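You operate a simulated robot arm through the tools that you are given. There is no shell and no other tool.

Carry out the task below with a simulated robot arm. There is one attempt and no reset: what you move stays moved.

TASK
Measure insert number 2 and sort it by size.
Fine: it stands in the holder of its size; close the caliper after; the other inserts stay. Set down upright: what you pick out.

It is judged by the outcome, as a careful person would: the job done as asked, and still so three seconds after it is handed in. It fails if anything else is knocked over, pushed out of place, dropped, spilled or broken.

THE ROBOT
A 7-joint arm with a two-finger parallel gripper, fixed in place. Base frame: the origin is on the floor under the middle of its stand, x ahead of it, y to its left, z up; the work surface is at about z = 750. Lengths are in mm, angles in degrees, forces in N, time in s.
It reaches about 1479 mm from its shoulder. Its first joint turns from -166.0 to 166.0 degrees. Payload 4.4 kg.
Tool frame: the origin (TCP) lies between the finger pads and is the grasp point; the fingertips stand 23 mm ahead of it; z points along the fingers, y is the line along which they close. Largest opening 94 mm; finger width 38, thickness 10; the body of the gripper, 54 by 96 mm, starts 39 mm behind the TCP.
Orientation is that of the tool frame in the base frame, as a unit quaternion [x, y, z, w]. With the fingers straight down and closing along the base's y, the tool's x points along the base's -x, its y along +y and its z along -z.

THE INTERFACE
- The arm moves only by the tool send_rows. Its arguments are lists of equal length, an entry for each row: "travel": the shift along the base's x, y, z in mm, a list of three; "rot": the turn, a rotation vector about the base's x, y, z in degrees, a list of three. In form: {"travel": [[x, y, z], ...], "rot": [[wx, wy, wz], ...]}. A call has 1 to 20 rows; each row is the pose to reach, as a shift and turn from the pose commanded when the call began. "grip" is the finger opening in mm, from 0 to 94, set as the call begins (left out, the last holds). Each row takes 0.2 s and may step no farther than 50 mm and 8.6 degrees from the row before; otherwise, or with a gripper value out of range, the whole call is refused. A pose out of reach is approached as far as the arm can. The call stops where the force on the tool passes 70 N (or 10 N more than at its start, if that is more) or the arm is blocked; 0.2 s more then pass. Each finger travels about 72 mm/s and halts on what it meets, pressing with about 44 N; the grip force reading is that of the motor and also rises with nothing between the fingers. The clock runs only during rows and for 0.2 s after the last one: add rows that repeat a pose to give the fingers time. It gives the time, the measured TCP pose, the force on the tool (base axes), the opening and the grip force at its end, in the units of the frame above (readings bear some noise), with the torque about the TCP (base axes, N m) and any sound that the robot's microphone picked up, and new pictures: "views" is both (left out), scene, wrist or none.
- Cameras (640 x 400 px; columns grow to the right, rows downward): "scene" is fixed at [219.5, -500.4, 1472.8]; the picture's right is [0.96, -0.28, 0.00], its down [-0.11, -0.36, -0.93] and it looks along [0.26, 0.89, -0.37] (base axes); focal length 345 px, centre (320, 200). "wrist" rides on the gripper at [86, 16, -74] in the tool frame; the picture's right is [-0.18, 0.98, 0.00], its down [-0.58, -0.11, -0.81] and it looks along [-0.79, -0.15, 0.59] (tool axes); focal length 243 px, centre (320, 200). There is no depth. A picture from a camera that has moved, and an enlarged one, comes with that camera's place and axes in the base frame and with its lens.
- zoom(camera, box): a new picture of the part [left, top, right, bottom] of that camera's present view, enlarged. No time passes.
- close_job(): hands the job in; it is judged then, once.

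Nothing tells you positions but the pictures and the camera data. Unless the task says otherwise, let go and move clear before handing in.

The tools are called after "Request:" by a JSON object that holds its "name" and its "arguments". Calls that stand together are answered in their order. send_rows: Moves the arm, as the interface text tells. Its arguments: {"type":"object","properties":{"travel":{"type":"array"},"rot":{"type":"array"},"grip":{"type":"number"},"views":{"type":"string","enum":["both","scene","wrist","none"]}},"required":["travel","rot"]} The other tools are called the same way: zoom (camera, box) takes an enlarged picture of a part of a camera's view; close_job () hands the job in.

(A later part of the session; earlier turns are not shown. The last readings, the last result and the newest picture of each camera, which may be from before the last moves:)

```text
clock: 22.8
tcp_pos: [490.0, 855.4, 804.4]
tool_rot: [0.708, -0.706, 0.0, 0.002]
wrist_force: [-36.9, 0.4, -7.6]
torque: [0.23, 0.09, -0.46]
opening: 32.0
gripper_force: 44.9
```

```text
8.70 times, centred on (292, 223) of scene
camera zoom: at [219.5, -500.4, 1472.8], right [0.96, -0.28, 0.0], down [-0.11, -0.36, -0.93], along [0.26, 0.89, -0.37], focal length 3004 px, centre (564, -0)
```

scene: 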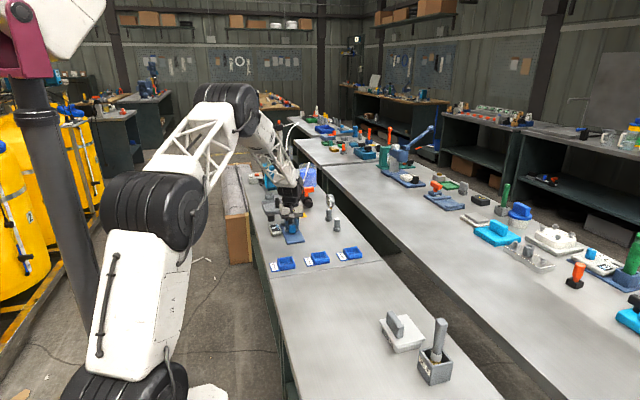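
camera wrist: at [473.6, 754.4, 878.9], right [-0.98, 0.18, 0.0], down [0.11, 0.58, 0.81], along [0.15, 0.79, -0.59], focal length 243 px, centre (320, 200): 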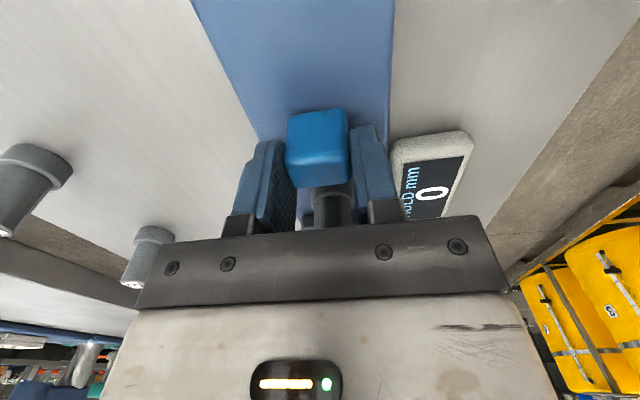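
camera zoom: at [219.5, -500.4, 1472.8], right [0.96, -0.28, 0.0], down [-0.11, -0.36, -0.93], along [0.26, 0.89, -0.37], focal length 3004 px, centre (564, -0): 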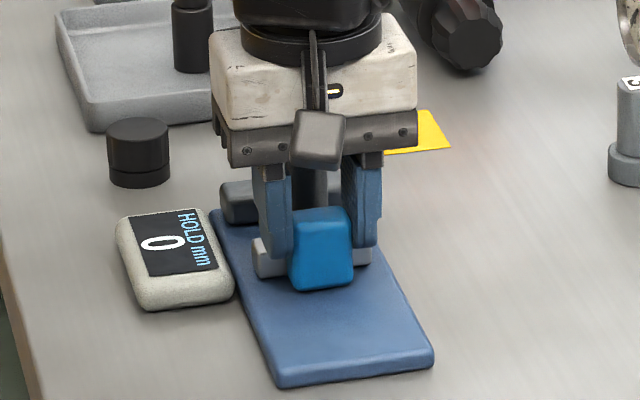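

Gripping the handle sideways keeps generating side load, so I'll let go and push the handle from behind with closed fingers instead, which only loads the slide direction.

Request:
{"name": "send_rows", "arguments": {"travel": [[0, 0, 0], [0, 0, 0], [0, 0, 0], [0, 0, 20], [0, 0, 45], [0, -20, 45], [0, -38, 45], [0, -38, 45]], "rot": [[0, 0, 0], [0, 0, 0], [0, 0, 0], [0, 0, 0], [0, 0, 0], [0, 0, 0], [0, 0, 0], [0, 0, 0]], "grip": 60}}

Request:
{"name": "zoom", "arguments": {"camera": "scene", "box": [260, 200, 324, 246]}}

Request:
{"name": "zoom", "arguments": {"camera": "wrist", "box": [224, 60, 448, 200]}}

```text
clock: 24.6
tcp_pos: [490.2, 818.3, 849.8]
tool_rot: [0.707, -0.707, 0.001, 0.0]
wrist_force: [0.1, 0.2, 0.4]
torque: [-0.01, 0.0, 0.01]
opening: 59.9
gripper_force: 0.1
camera wrist: at [474.7, 731.5, 924.7], right [-0.98, 0.18, 0.0], down [0.11, 0.58, 0.81], along [0.15, 0.79, -0.59], focal length 243 px, centre (320, 200)
```

scene: 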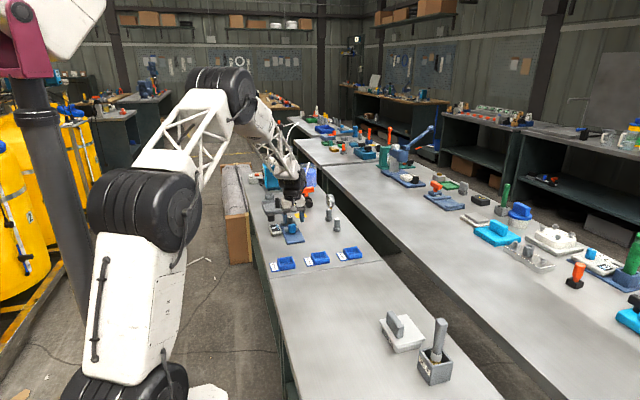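
wrist: 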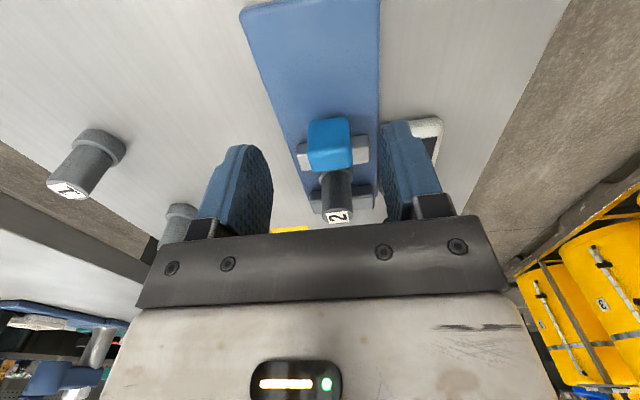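

```text
8.70 times, centred on (292, 223) of scene
camera zoom: at [219.5, -500.4, 1472.8], right [0.96, -0.28, 0.0], down [-0.11, -0.36, -0.93], along [0.26, 0.89, -0.37], focal length 3004 px, centre (564, -0)
```

zoom: 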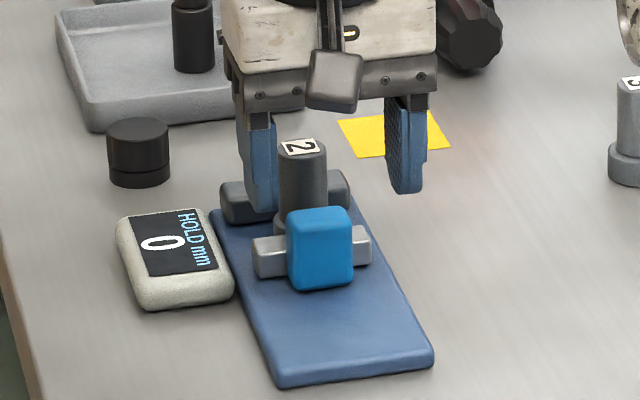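

```text
2.86 times, centred on (336, 130) of wrist
camera zoom: at [474.7, 731.5, 924.7], right [-0.98, 0.18, 0.0], down [0.11, 0.58, 0.81], along [0.15, 0.79, -0.59], focal length 693 px, centre (274, 400)
```

zoom: 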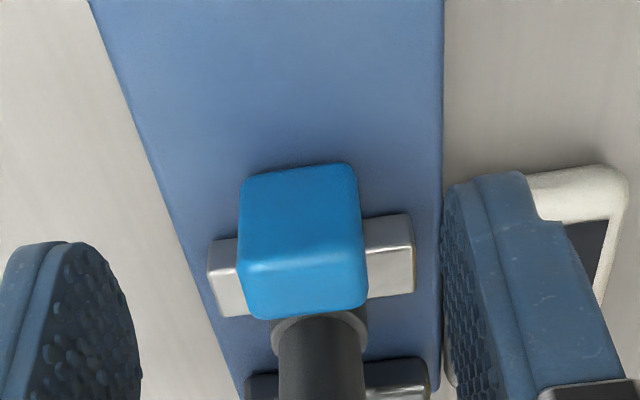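

The handle now stands at roughly y 848–868, with the fingers well behind it. I'll close the fingers and lower behind the handle.

Request:
{"name": "send_rows", "arguments": {"travel": [[0, 0, 0], [0, 0, 0], [0, 0, -15], [0, 0, -35], [0, 0, -50], [0, 0, -54], [0, 0, -54]], "rot": [[0, 0, 0], [0, 0, 0], [0, 0, 0], [0, 0, 0], [0, 0, 0], [0, 0, 0], [0, 0, 0]], "grip": 0}}

Request:
{"name": "zoom", "arguments": {"camera": "scene", "box": [260, 200, 324, 246]}}

```text
clock: 26.2
tcp_pos: [491.0, 819.7, 795.4]
tool_rot: [0.707, -0.707, 0.0, 0.0]
wrist_force: [0.2, 0.4, -0.2]
torque: [-0.05, -0.03, 0.0]
opening: 0.0
gripper_force: 41.9
camera wrist: at [474.3, 731.5, 869.7], right [-0.98, 0.18, 0.0], down [0.11, 0.58, 0.81], along [0.15, 0.79, -0.59], focal length 243 px, centre (320, 200)
```

scene: 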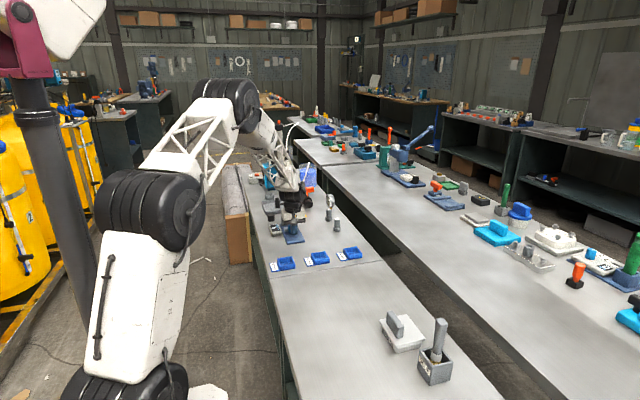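
wrist: 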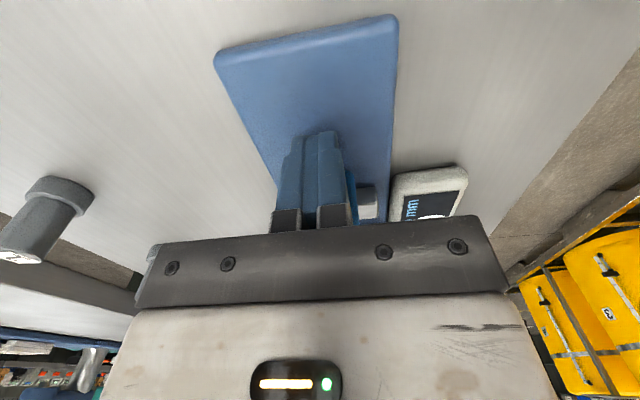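

```text
8.70 times, centred on (292, 223) of scene
camera zoom: at [219.5, -500.4, 1472.8], right [0.96, -0.28, 0.0], down [-0.11, -0.36, -0.93], along [0.26, 0.89, -0.37], focal length 3004 px, centre (564, -0)
```

zoom: 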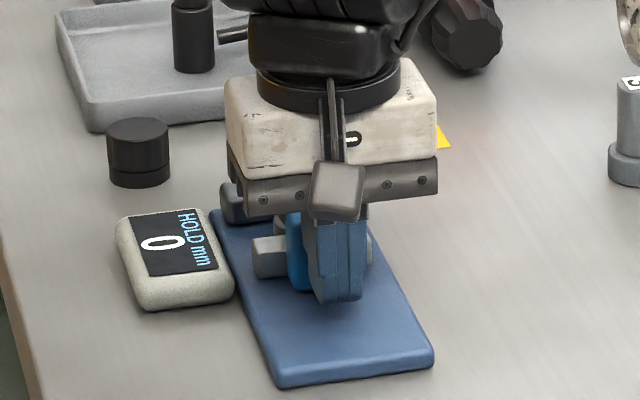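

The closed fingers are behind the handle and the display is visible. I'll push slowly in +y and watch the force.

Request:
{"name": "send_rows", "arguments": {"travel": [[0, 3, 0], [0, 6, 0], [0, 9, 0], [0, 12, 0], [0, 14, 0], [0, 16, 0], [0, 16, 0]], "rot": [[0, 0, 0], [0, 0, 0], [0, 0, 0], [0, 0, 0], [0, 0, 0], [0, 0, 0], [0, 0, 0]], "views": "scene"}}

Request:
{"name": "zoom", "arguments": {"camera": "scene", "box": [260, 200, 324, 246]}}

```text
clock: 27.8
tcp_pos: [490.3, 835.8, 797.1]
tool_rot: [0.708, -0.706, 0.001, 0.0]
wrist_force: [-0.8, -0.8, 0.2]
torque: [0.0, 0.0, 0.0]
opening: 0.1
gripper_force: 42.4
```

scene: 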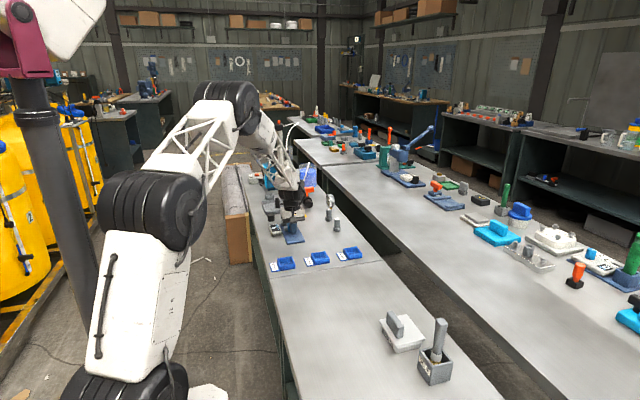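

```text
8.70 times, centred on (292, 223) of scene
camera zoom: at [219.5, -500.4, 1472.8], right [0.96, -0.28, 0.0], down [-0.11, -0.36, -0.93], along [0.26, 0.89, -0.37], focal length 3004 px, centre (564, -0)
```

zoom: 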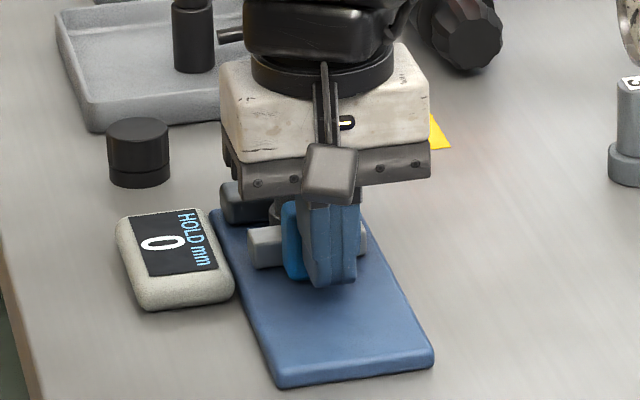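

Request:
{"name": "send_rows", "arguments": {"travel": [[0, 2, 0], [0, 4, 0], [0, 6, 0], [0, 6, 0]], "rot": [[0, 0, 0], [0, 0, 0], [0, 0, 0], [0, 0, 0]], "views": "scene"}}

Request:
{"name": "zoom", "arguments": {"camera": "scene", "box": [260, 200, 324, 246]}}

```text
clock: 28.6
tcp_pos: [490.3, 838.3, 796.2]
tool_rot: [0.707, -0.707, 0.001, 0.003]
wrist_force: [-6.6, -31.3, 13.5]
torque: [0.39, -0.03, 0.13]
opening: 0.0
gripper_force: 42.2
stopped in row 4: the force on the tool passed its limit at 77 N (the readings are from after the stop); the commanded pose is now the measured one
```

scene: 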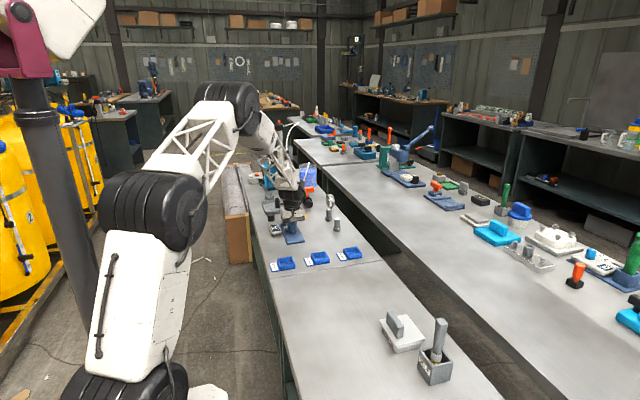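

```text
8.70 times, centred on (292, 223) of scene
camera zoom: at [219.5, -500.4, 1472.8], right [0.96, -0.28, 0.0], down [-0.11, -0.36, -0.93], along [0.26, 0.89, -0.37], focal length 3004 px, centre (564, -0)
```

zoom: 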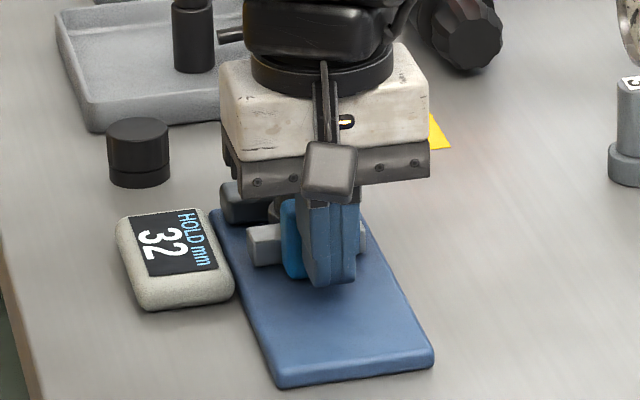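

The push hit a firm stop, and the display now shows 32. I'll zoom in to confirm the reading and that the caliper base hasn't shifted.

Request:
{"name": "zoom", "arguments": {"camera": "scene", "box": [268, 218, 288, 234]}}

Request:
{"name": "zoom", "arguments": {"camera": "scene", "box": [260, 218, 308, 248]}}

```text
16.00 times, centred on (278, 226) of scene
camera zoom: at [219.5, -500.4, 1472.8], right [0.96, -0.28, 0.0], down [-0.11, -0.36, -0.93], along [0.26, 0.89, -0.37], focal length 5527 px, centre (992, -216)
```

zoom: 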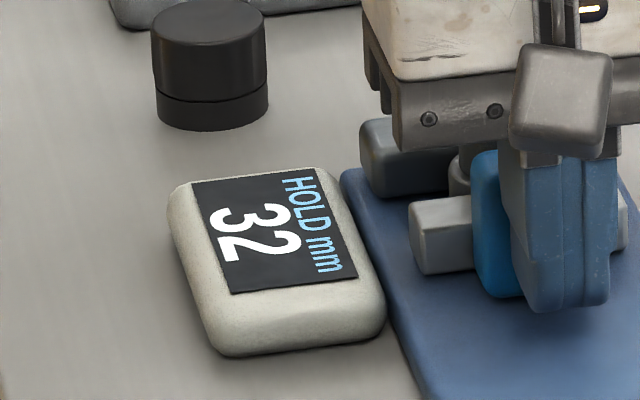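

```text
13.33 times, centred on (284, 233) of scene
camera zoom: at [219.5, -500.4, 1472.8], right [0.96, -0.28, 0.0], down [-0.11, -0.36, -0.93], along [0.26, 0.89, -0.37], focal length 4606 px, centre (800, -240)
```

zoom: 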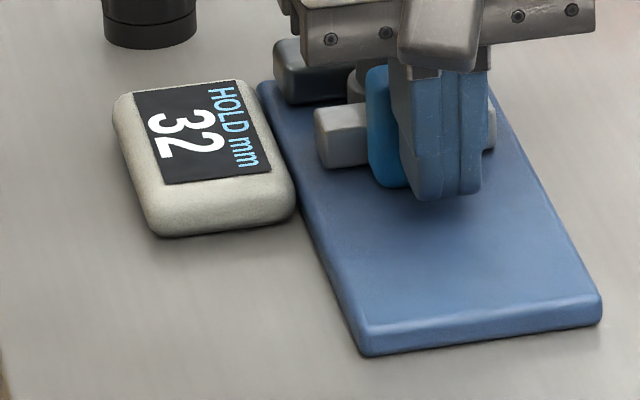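

The reading is a clear "32 mm" and the caliper hasn't shifted. I'll back off, rise, and look at insert 2 to pick it up again.

Request:
{"name": "send_rows", "arguments": {"travel": [[0, -5, 0], [0, -12, 0], [0, -12, 40], [0, -12, 80], [0, 20, 85], [0, 50, 85], [0, 70, 85], [0, 70, 85]], "rot": [[0, 0, 0], [0, 0, 0], [0, 0, 0], [0, 0, 0], [0, 0, 0], [0, 0, 0], [0, 0, 0], [0, 0, 0]]}}

Request:
{"name": "zoom", "arguments": {"camera": "wrist", "box": [224, 40, 416, 160]}}

Request:
{"name": "zoom", "arguments": {"camera": "scene", "box": [260, 200, 324, 246]}}

```text
clock: 30.4
tcp_pos: [489.3, 907.9, 880.2]
tool_rot: [-0.707, 0.708, 0.0, -0.002]
wrist_force: [-0.4, -0.1, 0.0]
torque: [0.02, 0.02, -0.02]
opening: 0.0
gripper_force: 42.7
camera wrist: at [473.8, 821.2, 955.2], right [-0.98, 0.18, 0.0], down [0.11, 0.58, 0.8], along [0.15, 0.79, -0.6], focal length 243 px, centre (320, 200)
```

scene: 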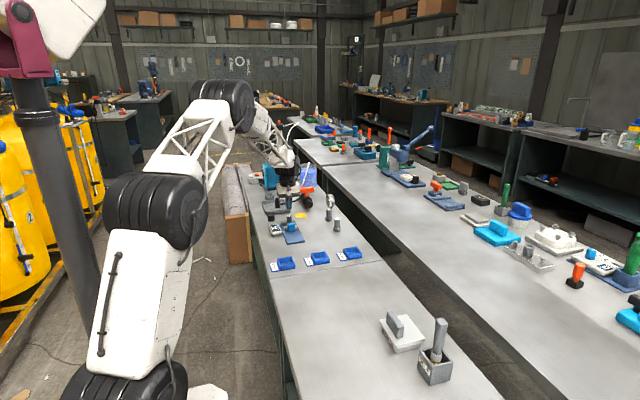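
wrist: 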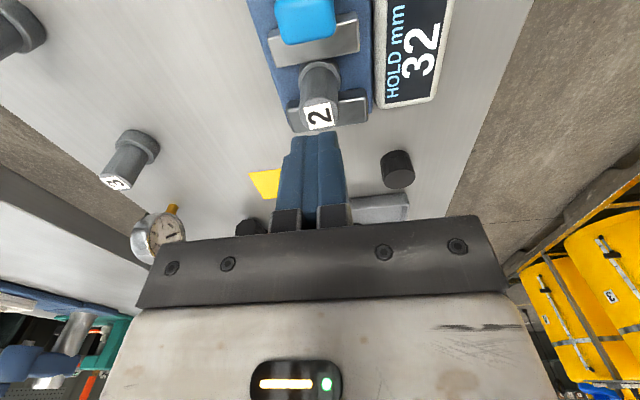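

```text
3.33 times, centred on (320, 100) of wrist
camera zoom: at [473.8, 821.2, 955.2], right [-0.98, 0.18, 0.0], down [0.11, 0.58, 0.8], along [0.15, 0.79, -0.6], focal length 809 px, centre (320, 533)
```

zoom: 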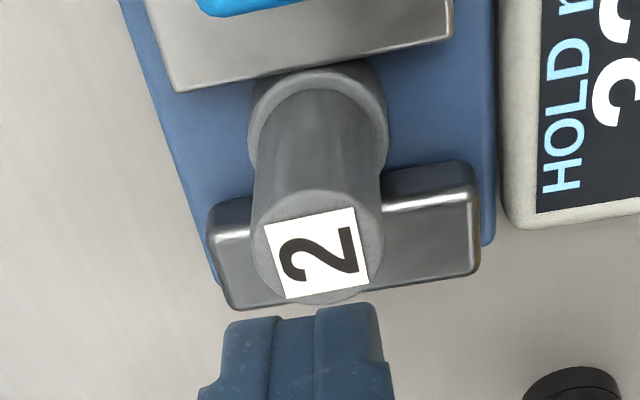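

```text
8.70 times, centred on (292, 223) of scene
camera zoom: at [219.5, -500.4, 1472.8], right [0.96, -0.28, 0.0], down [-0.11, -0.36, -0.93], along [0.26, 0.89, -0.37], focal length 3004 px, centre (564, -0)
```

zoom: 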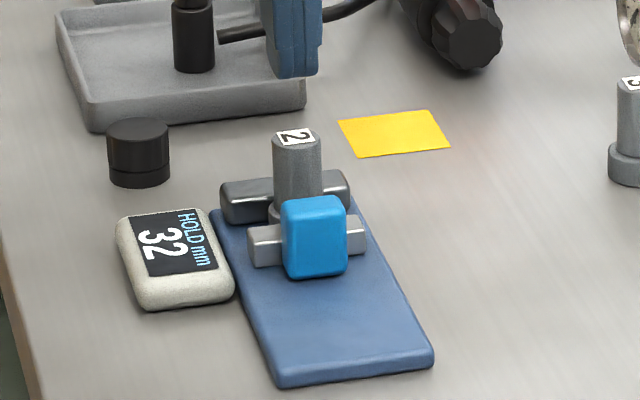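

Insert 2 stands upright between the jaws at about (491, 914), with the sliding jaw just touching its flange. I'll open, centre over it, and lower to the same grip height as before.

Request:
{"name": "send_rows", "arguments": {"travel": [[0.6, 3, 0], [1.2, 6.3, 0], [1.2, 6.3, 0], [1.2, 6.3, -25], [1.2, 6.3, -50], [1.2, 6.3, -64], [1.2, 6.3, -68], [1.2, 6.3, -68]], "rot": [[0, 0, 0], [0, 0, 0], [0, 0, 0], [0, 0, 0], [0, 0, 0], [0, 0, 0], [0, 0, 0], [0, 0, 0]], "grip": 60}}

Request:
{"name": "zoom", "arguments": {"camera": "scene", "box": [260, 200, 324, 246]}}

Request:
{"name": "zoom", "arguments": {"camera": "wrist", "box": [200, 60, 440, 210]}}

```text
clock: 32.2
tcp_pos: [490.4, 916.3, 811.1]
tool_rot: [-0.706, 0.708, 0.0, -0.002]
wrist_force: [-0.2, 0.2, 0.6]
torque: [0.03, -0.01, 0.02]
opening: 60.1
gripper_force: 0.1
camera wrist: at [475.4, 828.0, 886.7], right [-0.98, 0.18, 0.0], down [0.11, 0.58, 0.8], along [0.15, 0.79, -0.6], focal length 243 px, centre (320, 200)
```

scene: 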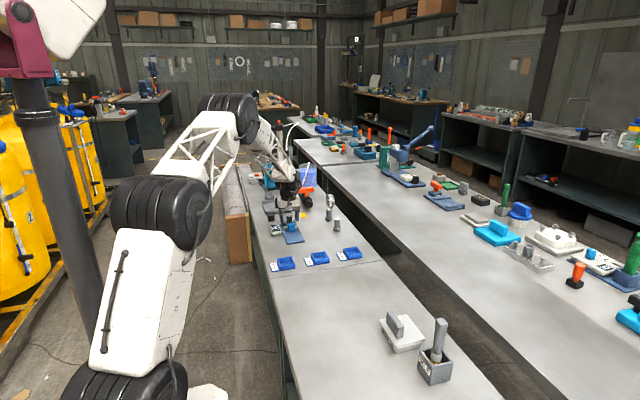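
wrist: 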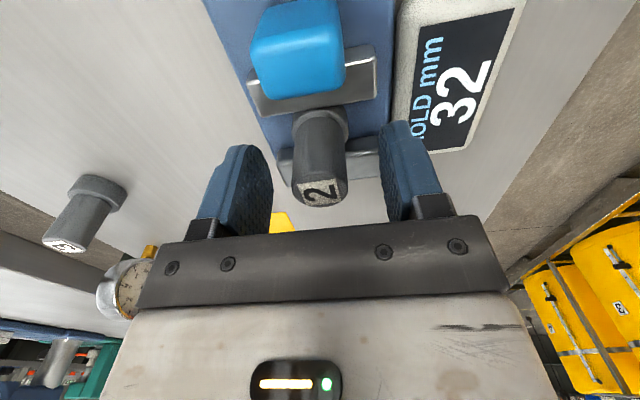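

```text
8.70 times, centred on (292, 223) of scene
camera zoom: at [219.5, -500.4, 1472.8], right [0.96, -0.28, 0.0], down [-0.11, -0.36, -0.93], along [0.26, 0.89, -0.37], focal length 3004 px, centre (564, -0)
```

zoom: 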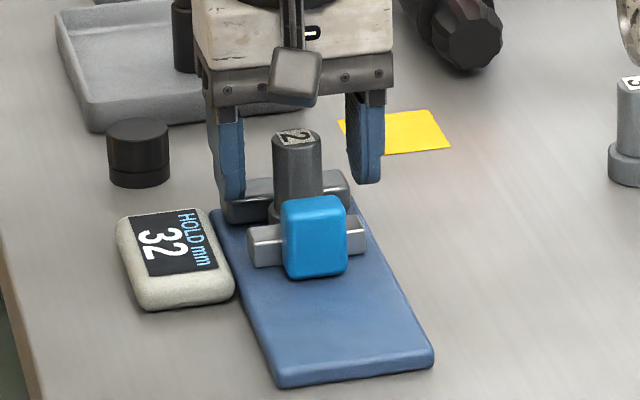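

```text
2.67 times, centred on (320, 135) of wrist
camera zoom: at [475.4, 828.0, 886.7], right [-0.98, 0.18, 0.0], down [0.11, 0.58, 0.8], along [0.15, 0.79, -0.6], focal length 647 px, centre (320, 373)
```

zoom: 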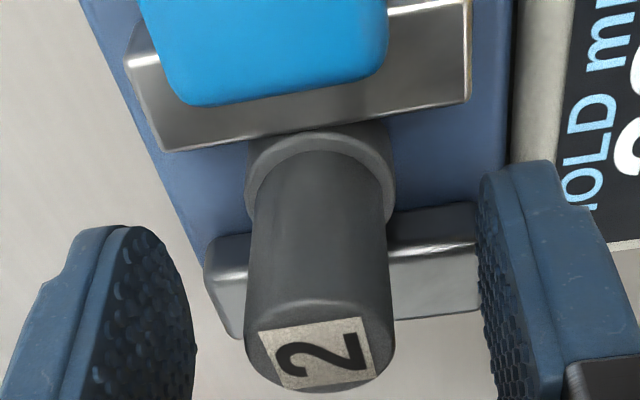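

The fingers straddle the shaft well. I'll close on it.

Request:
{"name": "send_rows", "arguments": {"travel": [[0, 0, 0], [0, 0, 0], [0, 0, 0], [0, 0, 0]], "rot": [[0, 0, 0], [0, 0, 0], [0, 0, 0], [0, 0, 0]], "grip": 10, "views": "scene"}}

```text
clock: 33.2
tcp_pos: [491.9, 914.7, 812.2]
tool_rot: [-0.707, 0.707, -0.002, -0.002]
wrist_force: [0.8, 0.4, 0.7]
torque: [0.02, 0.0, -0.02]
opening: 24.3
gripper_force: 44.3
```

scene: 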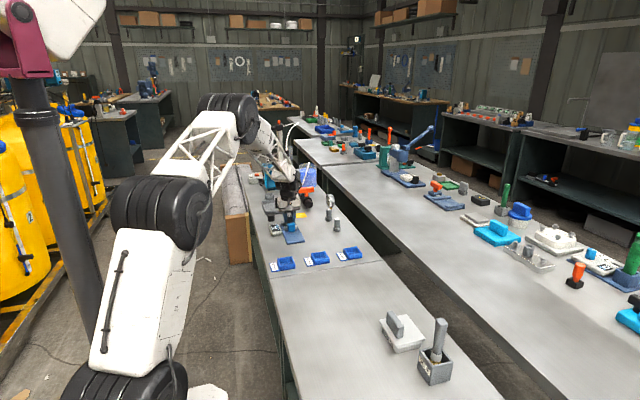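

Gripped with no net load. I'll lift slowly first to see that it leaves the jaws freely.

Request:
{"name": "send_rows", "arguments": {"travel": [[0, 0, 3], [0, 0, 7], [0, 0, 13], [0, 0, 20], [0, 0, 30], [0, 0, 30]], "rot": [[0, 0, 0], [0, 0, 0], [0, 0, 0], [0, 0, 0], [0, 0, 0], [0, 0, 0]]}}

Request:
{"name": "zoom", "arguments": {"camera": "scene", "box": [260, 200, 324, 246]}}

```text
clock: 34.6
tcp_pos: [492.8, 913.8, 842.1]
tool_rot: [0.707, -0.707, 0.002, 0.003]
wrist_force: [0.2, -0.4, -0.5]
torque: [0.01, -0.02, -0.02]
opening: 24.7
gripper_force: 44.8
camera wrist: at [476.0, 826.8, 917.1], right [-0.98, 0.18, 0.0], down [0.11, 0.58, 0.8], along [0.15, 0.79, -0.6], focal length 243 px, centre (320, 200)
```

scene: 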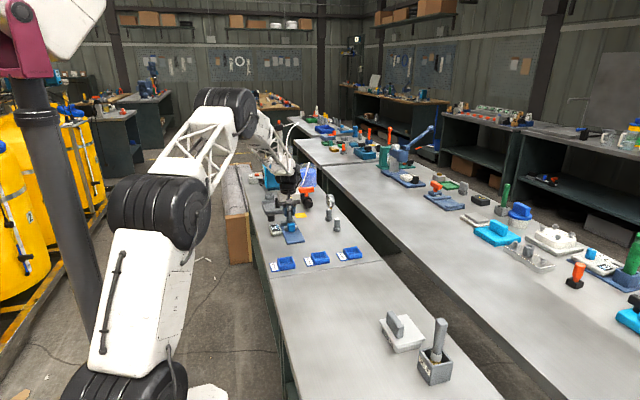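
wrist: 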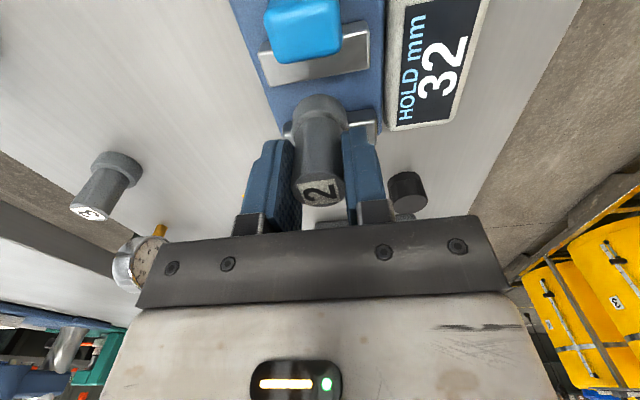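

```text
8.70 times, centred on (292, 223) of scene
camera zoom: at [219.5, -500.4, 1472.8], right [0.96, -0.28, 0.0], down [-0.11, -0.36, -0.93], along [0.26, 0.89, -0.37], focal length 3004 px, centre (564, -0)
```

zoom: 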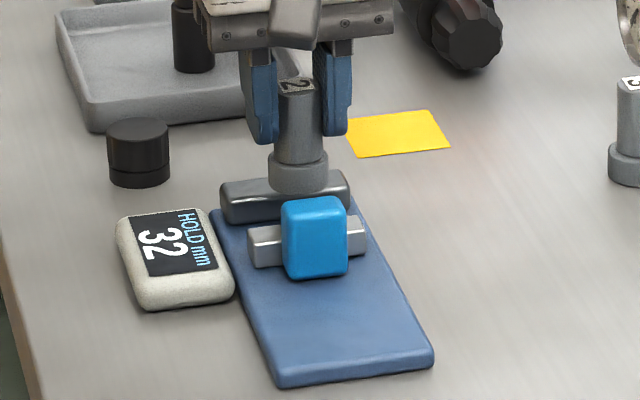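

Insert 2 is free of the jaws and upright. I'll raise it and carry it toward the 32 mm holder, stopping short of it to view it with the wrist camera.

Request:
{"name": "send_rows", "arguments": {"travel": [[0, 0, 30], [0, 0, 65], [-10, -42, 65], [-20, -84, 65], [-30, -126, 65], [-40, -168, 65], [-50, -210, 65], [-60, -252, 65], [-70, -294, 65], [-77, -336, 65], [-77, -344, 65], [-77, -344, 65]], "rot": [[0, 0, 0], [0, 0, 0], [0, 0, 0], [0, 0, 0], [0, 0, 0], [0, 0, 0], [0, 0, 0], [0, 0, 0], [0, 0, 0], [0, 0, 0], [0, 0, 0], [0, 0, 0]]}}

Request:
{"name": "zoom", "arguments": {"camera": "wrist", "box": [224, 0, 448, 140]}}

Request:
{"name": "zoom", "arguments": {"camera": "scene", "box": [240, 210, 340, 280]}}

```text
clock: 37.2
tcp_pos: [415.7, 570.8, 906.5]
tool_rot: [0.707, -0.707, 0.0, 0.001]
wrist_force: [-0.1, 0.1, 0.7]
torque: [0.0, 0.04, -0.05]
opening: 24.1
gripper_force: 44.3
camera wrist: at [399.8, 483.9, 981.1], right [-0.98, 0.18, 0.0], down [0.11, 0.58, 0.8], along [0.15, 0.79, -0.59], focal length 243 px, centre (320, 200)
```

scene: 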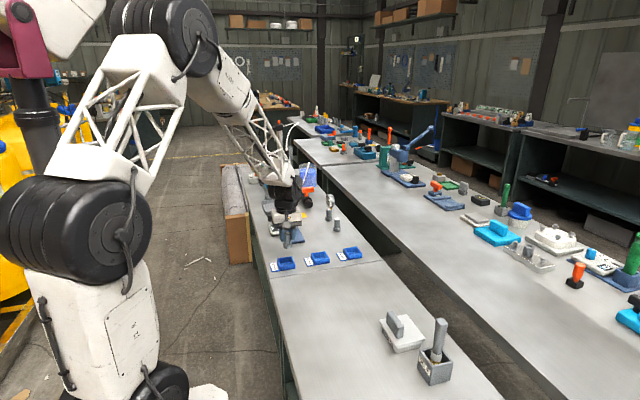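
wrist: 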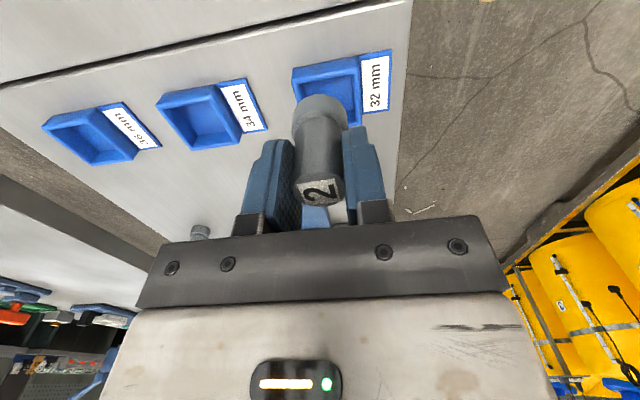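

```text
2.86 times, centred on (336, 70) of wrist
camera zoom: at [399.8, 483.9, 981.1], right [-0.98, 0.18, 0.0], down [0.11, 0.58, 0.8], along [0.15, 0.79, -0.59], focal length 693 px, centre (274, 571)
```

zoom: 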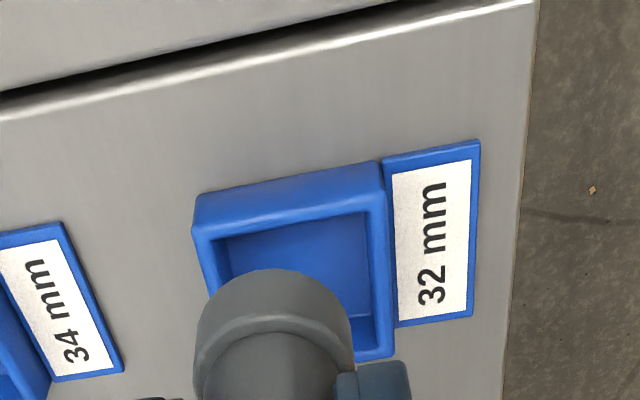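

```text
5.71 times, centred on (290, 245) of scene
camera zoom: at [219.5, -500.4, 1472.8], right [0.96, -0.28, 0.0], down [-0.11, -0.36, -0.93], along [0.26, 0.89, -0.37], focal length 1974 px, centre (491, -57)
```

zoom: 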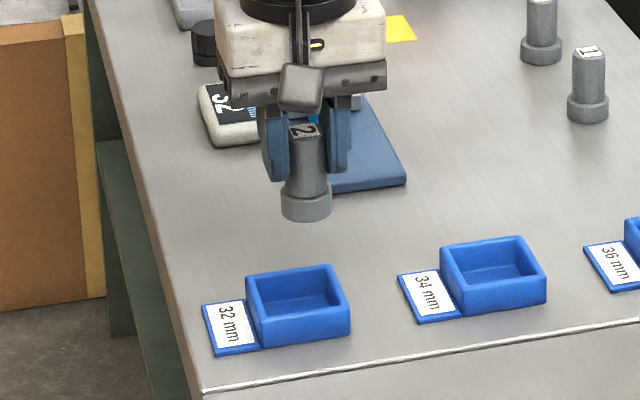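

The 32 mm holder's centre is at about (415, 615) with its rim at about z 773. I'll move over it and lower partway, still above the rim, to check alignment.

Request:
{"name": "send_rows", "arguments": {"travel": [[-0.5, 22, 0], [-0.8, 45, 0], [-0.8, 45, -25], [-0.8, 45, -50], [-0.8, 45, -65], [-0.8, 45, -65]], "rot": [[0, 0, 0], [0, 0, 0], [0, 0, 0], [0, 0, 0], [0, 0, 0], [0, 0, 0]]}}

Request:
{"name": "zoom", "arguments": {"camera": "wrist", "box": [224, 40, 448, 180]}}

Request:
{"name": "zoom", "arguments": {"camera": "scene", "box": [260, 230, 316, 275]}}

```text
clock: 38.6
tcp_pos: [413.8, 615.0, 842.2]
tool_rot: [-0.707, 0.707, -0.001, -0.001]
wrist_force: [0.7, 0.6, 0.2]
torque: [0.02, 0.0, 0.01]
opening: 24.2
gripper_force: 44.1
camera wrist: at [397.7, 528.6, 917.5], right [-0.98, 0.18, 0.0], down [0.11, 0.58, 0.8], along [0.15, 0.79, -0.59], focal length 243 px, centre (320, 200)
```

scene: 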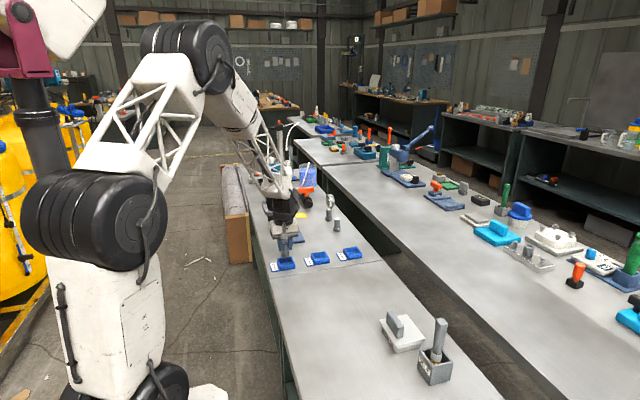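
wrist: 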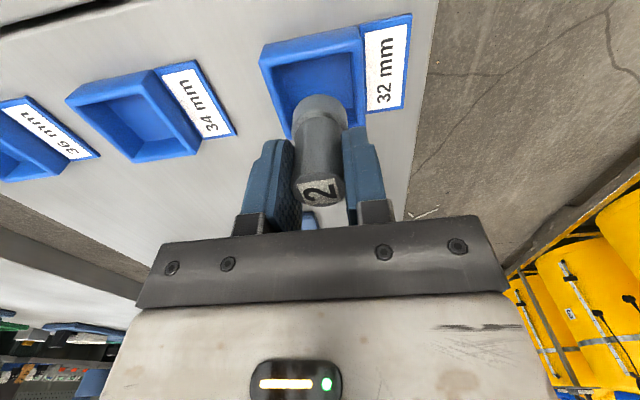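

```text
2.86 times, centred on (336, 110) of wrist
camera zoom: at [397.7, 528.6, 917.5], right [-0.98, 0.18, 0.0], down [0.11, 0.58, 0.8], along [0.15, 0.79, -0.59], focal length 693 px, centre (274, 457)
```

zoom: 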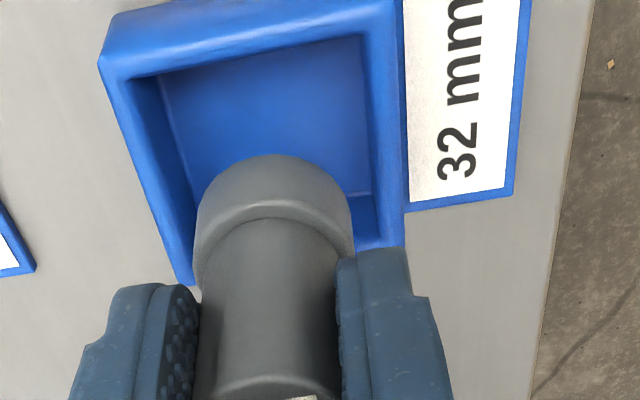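

```text
8.89 times, centred on (288, 252) of scene
camera zoom: at [219.5, -500.4, 1472.8], right [0.96, -0.28, 0.0], down [-0.11, -0.36, -0.93], along [0.26, 0.89, -0.37], focal length 3070 px, centre (604, -267)
```

zoom: 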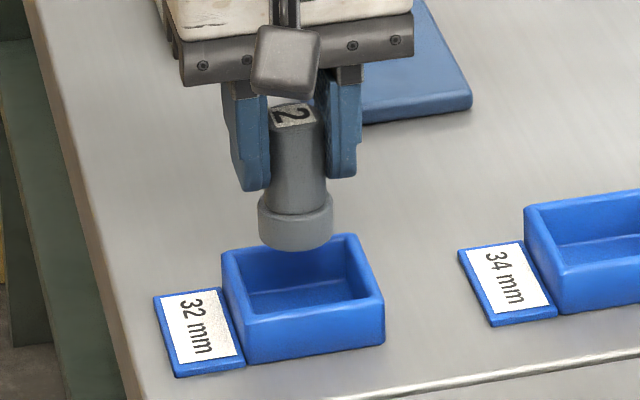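

The alignment is within about 1 mm, and the pocket (about 47 mm) leaves 7 mm around the flange. I'll lower into the pocket, then feel for the floor.

Request:
{"name": "send_rows", "arguments": {"travel": [[0.6, -0.5, -10], [0.6, -0.5, -20], [0.6, -0.5, -28], [0.6, -0.5, -31], [0.6, -0.5, -31]], "rot": [[0, 0, 0], [0, 0, 0], [0, 0, 0], [0, 0, 0], [0, 0, 0]]}}

Request:
{"name": "zoom", "arguments": {"camera": "scene", "box": [260, 230, 316, 275]}}

```text
clock: 39.8
tcp_pos: [415.2, 614.9, 810.1]
tool_rot: [-0.707, 0.707, 0.0, -0.002]
wrist_force: [-0.4, 0.2, -0.6]
torque: [-0.01, 0.01, 0.03]
opening: 24.6
gripper_force: 44.3
camera wrist: at [399.2, 528.6, 885.5], right [-0.98, 0.18, 0.0], down [0.11, 0.58, 0.8], along [0.15, 0.79, -0.6], focal length 243 px, centre (320, 200)
```

scene: 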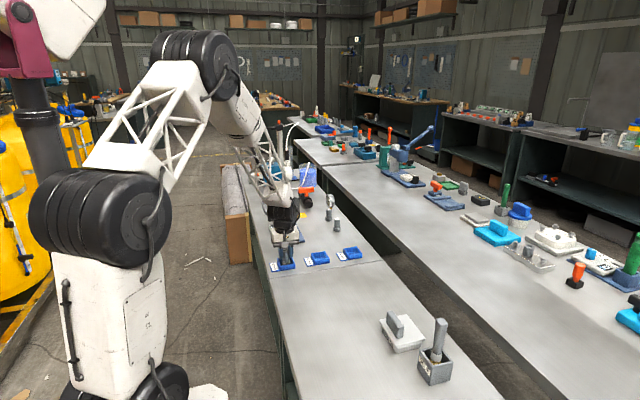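
wrist: 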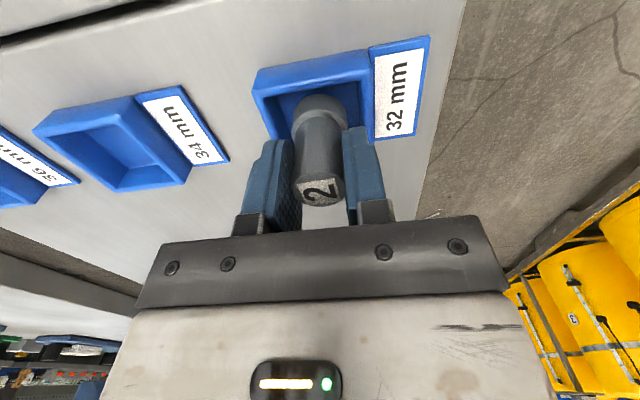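

```text
8.89 times, centred on (288, 252) of scene
camera zoom: at [219.5, -500.4, 1472.8], right [0.96, -0.28, 0.0], down [-0.11, -0.36, -0.93], along [0.26, 0.89, -0.37], focal length 3070 px, centre (604, -267)
```

zoom: 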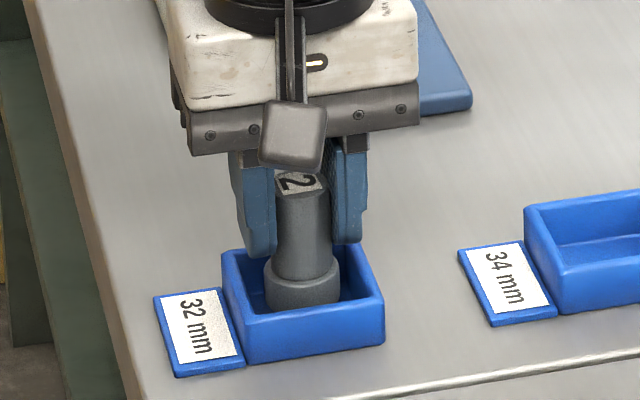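

The insert is inside the pocket, not yet on the floor. I'll lower in small steps.

Request:
{"name": "send_rows", "arguments": {"travel": [[0, 0, -1.5], [0, 0, -3], [0, 0, -3]], "rot": [[0, 0, 0], [0, 0, 0], [0, 0, 0]], "views": "none"}}

```text
clock: 40.6
tcp_pos: [414.3, 614.7, 807.2]
tool_rot: [-0.707, 0.707, 0.0, -0.002]
wrist_force: [-0.8, 0.2, -0.7]
torque: [-0.01, -0.01, -0.01]
opening: 24.6
gripper_force: 44.3
```

Request:
{"name": "send_rows", "arguments": {"travel": [[0, 0, -1], [0, 0, -1.5], [0, 0, -1.5]], "rot": [[0, 0, 0], [0, 0, 0], [0, 0, 0]], "views": "none"}}

```text
clock: 41.4
tcp_pos: [415.9, 616.5, 807.7]
tool_rot: [-0.707, 0.707, 0.0, -0.002]
wrist_force: [0.3, -0.1, -0.6]
torque: [-0.02, 0.01, 0.0]
opening: 24.5
gripper_force: 43.7
```

Request:
{"name": "send_rows", "arguments": {"travel": [[0, 0, -1], [0, 0, -1.5], [0, 0, -1.5]], "rot": [[0, 0, 0], [0, 0, 0], [0, 0, 0]], "views": "none"}}

```text
clock: 42.2
tcp_pos: [415.8, 615.2, 804.6]
tool_rot: [-0.707, 0.707, -0.001, -0.002]
wrist_force: [0.0, 1.0, -0.5]
torque: [-0.01, 0.0, -0.05]
opening: 24.6
gripper_force: 44.0
```

Request:
{"name": "send_rows", "arguments": {"travel": [[0, 0, -0.7], [0, 0, -1.2], [0, 0, -1.2]], "rot": [[0, 0, 0], [0, 0, 0], [0, 0, 0]], "views": "none"}}

```text
clock: 43.0
tcp_pos: [415.3, 613.9, 804.2]
tool_rot: [0.707, -0.707, 0.001, 0.002]
wrist_force: [0.0, 0.2, -1.3]
torque: [0.02, -0.01, 0.0]
opening: 24.8
gripper_force: 43.7
```

Request:
{"name": "send_rows", "arguments": {"travel": [[0, 0, -0.7], [0, 0, -1.2], [0, 0, -1.2]], "rot": [[0, 0, 0], [0, 0, 0], [0, 0, 0]], "views": "scene"}}

Request:
{"name": "zoom", "arguments": {"camera": "scene", "box": [260, 230, 316, 275]}}

```text
clock: 43.8
tcp_pos: [416.1, 615.8, 803.0]
tool_rot: [0.708, -0.707, 0.0, 0.001]
wrist_force: [0.4, -0.3, -1.0]
torque: [-0.01, 0.01, 0.02]
opening: 24.5
gripper_force: 43.8
```

scene: 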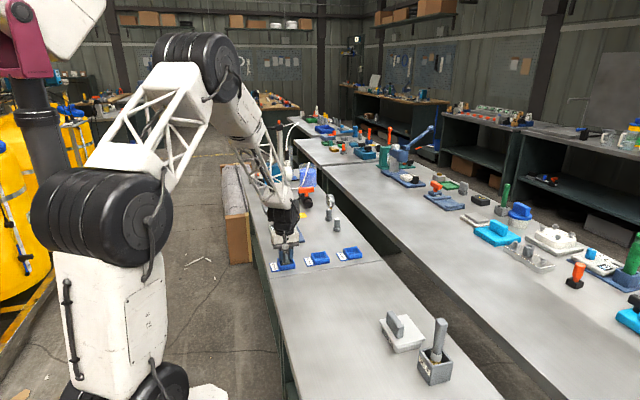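

```text
8.89 times, centred on (288, 252) of scene
camera zoom: at [219.5, -500.4, 1472.8], right [0.96, -0.28, 0.0], down [-0.11, -0.36, -0.93], along [0.26, 0.89, -0.37], focal length 3070 px, centre (604, -267)
```

zoom: 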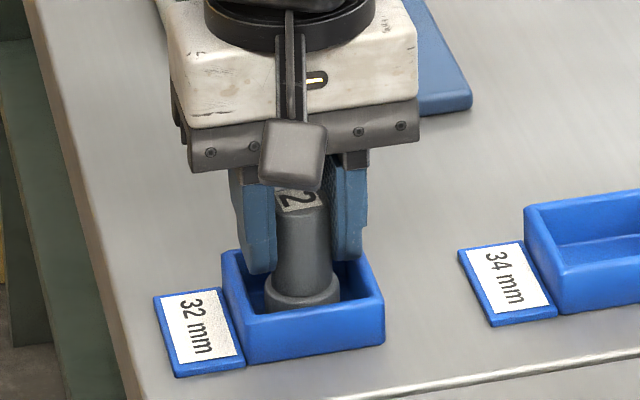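

Still no contact, floor must be just below. Continuing in 1 mm steps.

Request:
{"name": "send_rows", "arguments": {"travel": [[0, 0, -0.5], [0, 0, -1], [0, 0, -1]], "rot": [[0, 0, 0], [0, 0, 0], [0, 0, 0]], "views": "none"}}

```text
clock: 44.6
tcp_pos: [415.7, 614.5, 803.2]
tool_rot: [0.707, -0.707, 0.001, 0.001]
wrist_force: [-0.5, -0.8, -0.1]
torque: [0.01, 0.01, 0.0]
opening: 24.7
gripper_force: 44.0
```

Request:
{"name": "send_rows", "arguments": {"travel": [[0, 0, -0.5], [0, 0, -1], [0, 0, -1]], "rot": [[0, 0, 0], [0, 0, 0], [0, 0, 0]], "views": "none"}}

```text
clock: 45.4
tcp_pos: [414.6, 614.2, 801.6]
tool_rot: [-0.707, 0.707, -0.001, -0.002]
wrist_force: [-0.3, -0.1, -0.8]
torque: [-0.01, -0.01, 0.0]
opening: 24.6
gripper_force: 44.6
```

Request:
{"name": "send_rows", "arguments": {"travel": [[0, 0, -0.5], [0, 0, -1], [0, 0, -1]], "rot": [[0, 0, 0], [0, 0, 0], [0, 0, 0]], "views": "both"}}

Request:
{"name": "zoom", "arguments": {"camera": "scene", "box": [260, 230, 316, 275]}}

Request:
{"name": "zoom", "arguments": {"camera": "wrist", "box": [224, 40, 448, 180]}}

```text
clock: 46.2
tcp_pos: [414.4, 614.1, 800.9]
tool_rot: [0.707, -0.707, 0.001, 0.002]
wrist_force: [0.3, -1.1, 7.1]
torque: [-0.02, -0.08, 0.0]
opening: 24.7
gripper_force: 43.8
camera wrist: at [398.9, 527.8, 875.2], right [-0.98, 0.18, 0.0], down [0.11, 0.58, 0.8], along [0.15, 0.79, -0.59], focal length 243 px, centre (320, 200)
```

scene: 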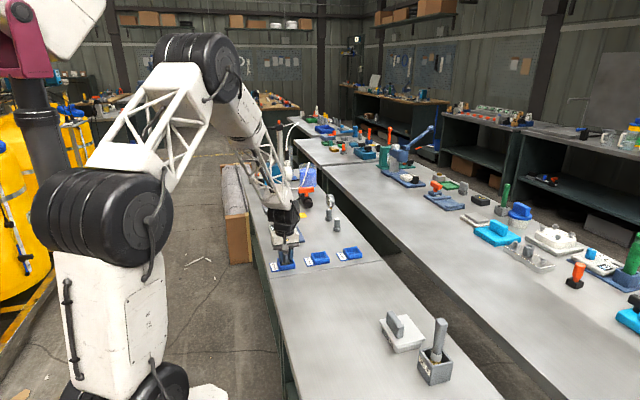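
wrist: 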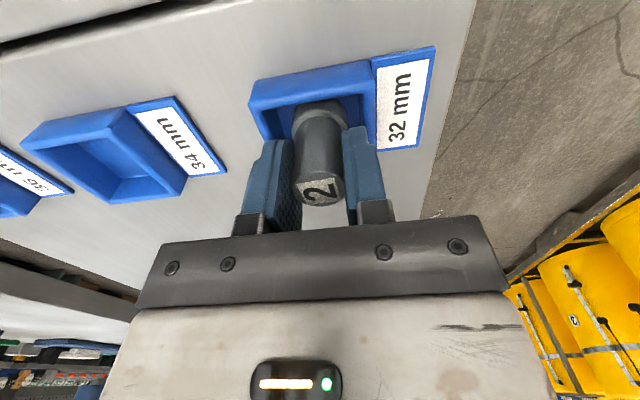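

```text
8.89 times, centred on (288, 252) of scene
camera zoom: at [219.5, -500.4, 1472.8], right [0.96, -0.28, 0.0], down [-0.11, -0.36, -0.93], along [0.26, 0.89, -0.37], focal length 3070 px, centre (604, -267)
```

zoom: 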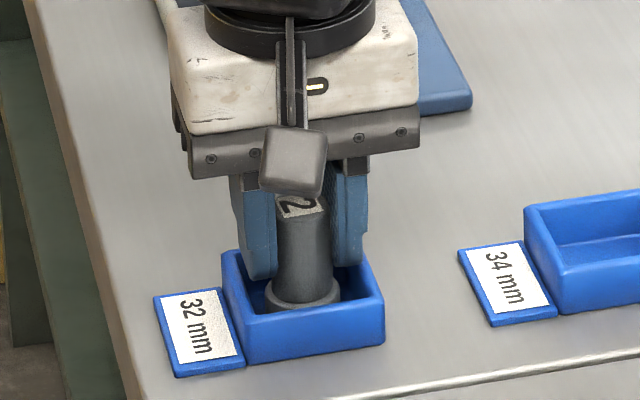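

```text
2.86 times, centred on (336, 110) of wrist
camera zoom: at [398.9, 527.8, 875.2], right [-0.98, 0.18, 0.0], down [0.11, 0.58, 0.8], along [0.15, 0.79, -0.59], focal length 693 px, centre (274, 457)
```

zoom: 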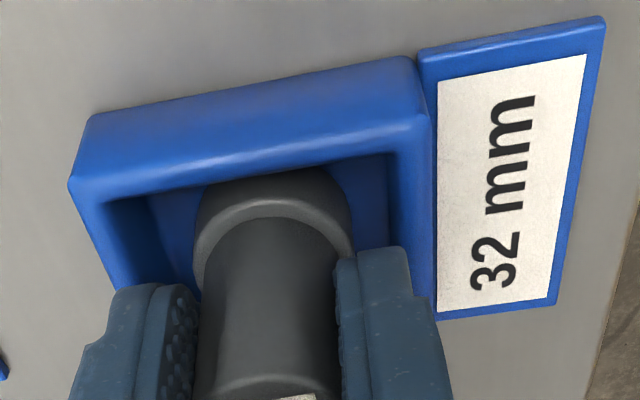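

Contact with the pocket floor is felt (about 7 N), and the insert stands upright inside the 32 mm pocket. I'll release by opening just enough, then lift away.

Request:
{"name": "send_rows", "arguments": {"travel": [[0, 0, 0.3], [0, 0, 0.3], [0, 0, 0.3]], "rot": [[0, 0, 0], [0, 0, 0], [0, 0, 0]], "grip": 42}}

Request:
{"name": "zoom", "arguments": {"camera": "scene", "box": [260, 230, 316, 275]}}

Request:
{"name": "zoom", "arguments": {"camera": "wrist", "box": [224, 40, 448, 180]}}

```text
clock: 47.0
tcp_pos: [414.8, 614.5, 800.9]
tool_rot: [0.708, -0.707, 0.0, 0.002]
wrist_force: [-0.5, -0.2, -0.4]
torque: [-0.01, -0.01, 0.01]
opening: 42.4
gripper_force: 0.1
camera wrist: at [398.5, 528.0, 875.1], right [-0.98, 0.18, 0.0], down [0.11, 0.58, 0.8], along [0.15, 0.79, -0.6], focal length 243 px, centre (320, 200)
```

scene: 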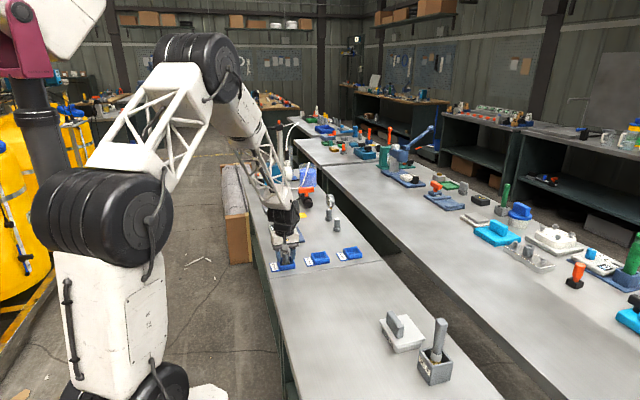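
wrist: 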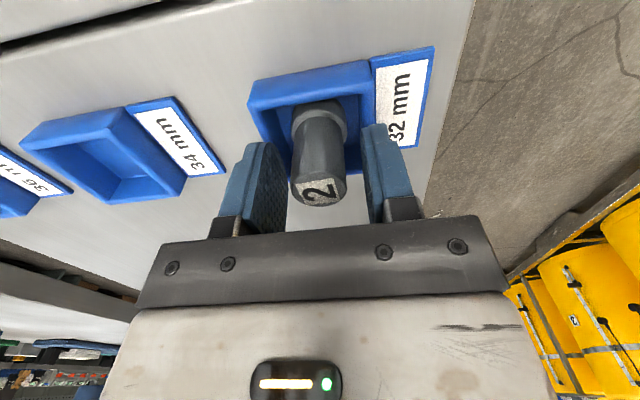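

```text
8.89 times, centred on (288, 252) of scene
camera zoom: at [219.5, -500.4, 1472.8], right [0.96, -0.28, 0.0], down [-0.11, -0.36, -0.93], along [0.26, 0.89, -0.37], focal length 3070 px, centre (604, -267)
```

zoom: 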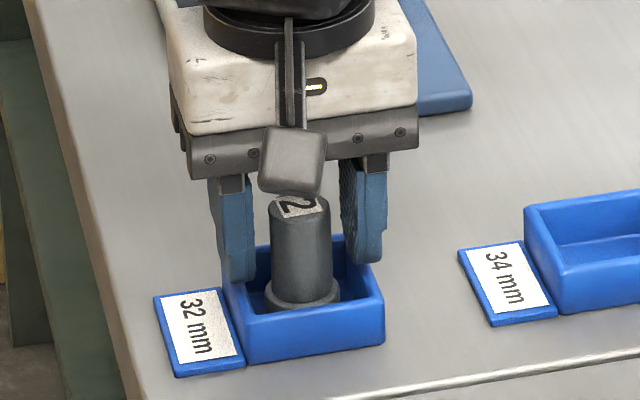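

```text
2.86 times, centred on (336, 110) of wrist
camera zoom: at [398.5, 528.0, 875.1], right [-0.98, 0.18, 0.0], down [0.11, 0.58, 0.8], along [0.15, 0.79, -0.6], focal length 693 px, centre (274, 457)
```

zoom: 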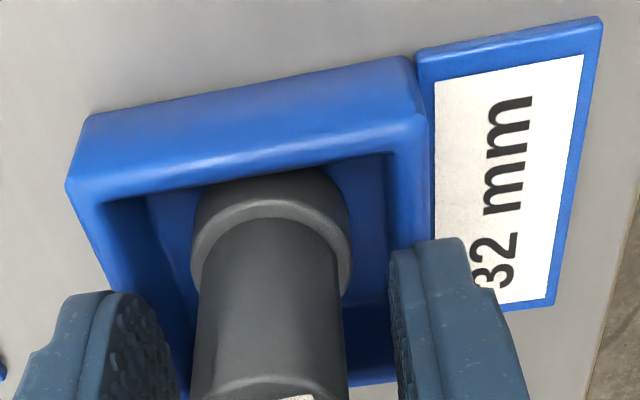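

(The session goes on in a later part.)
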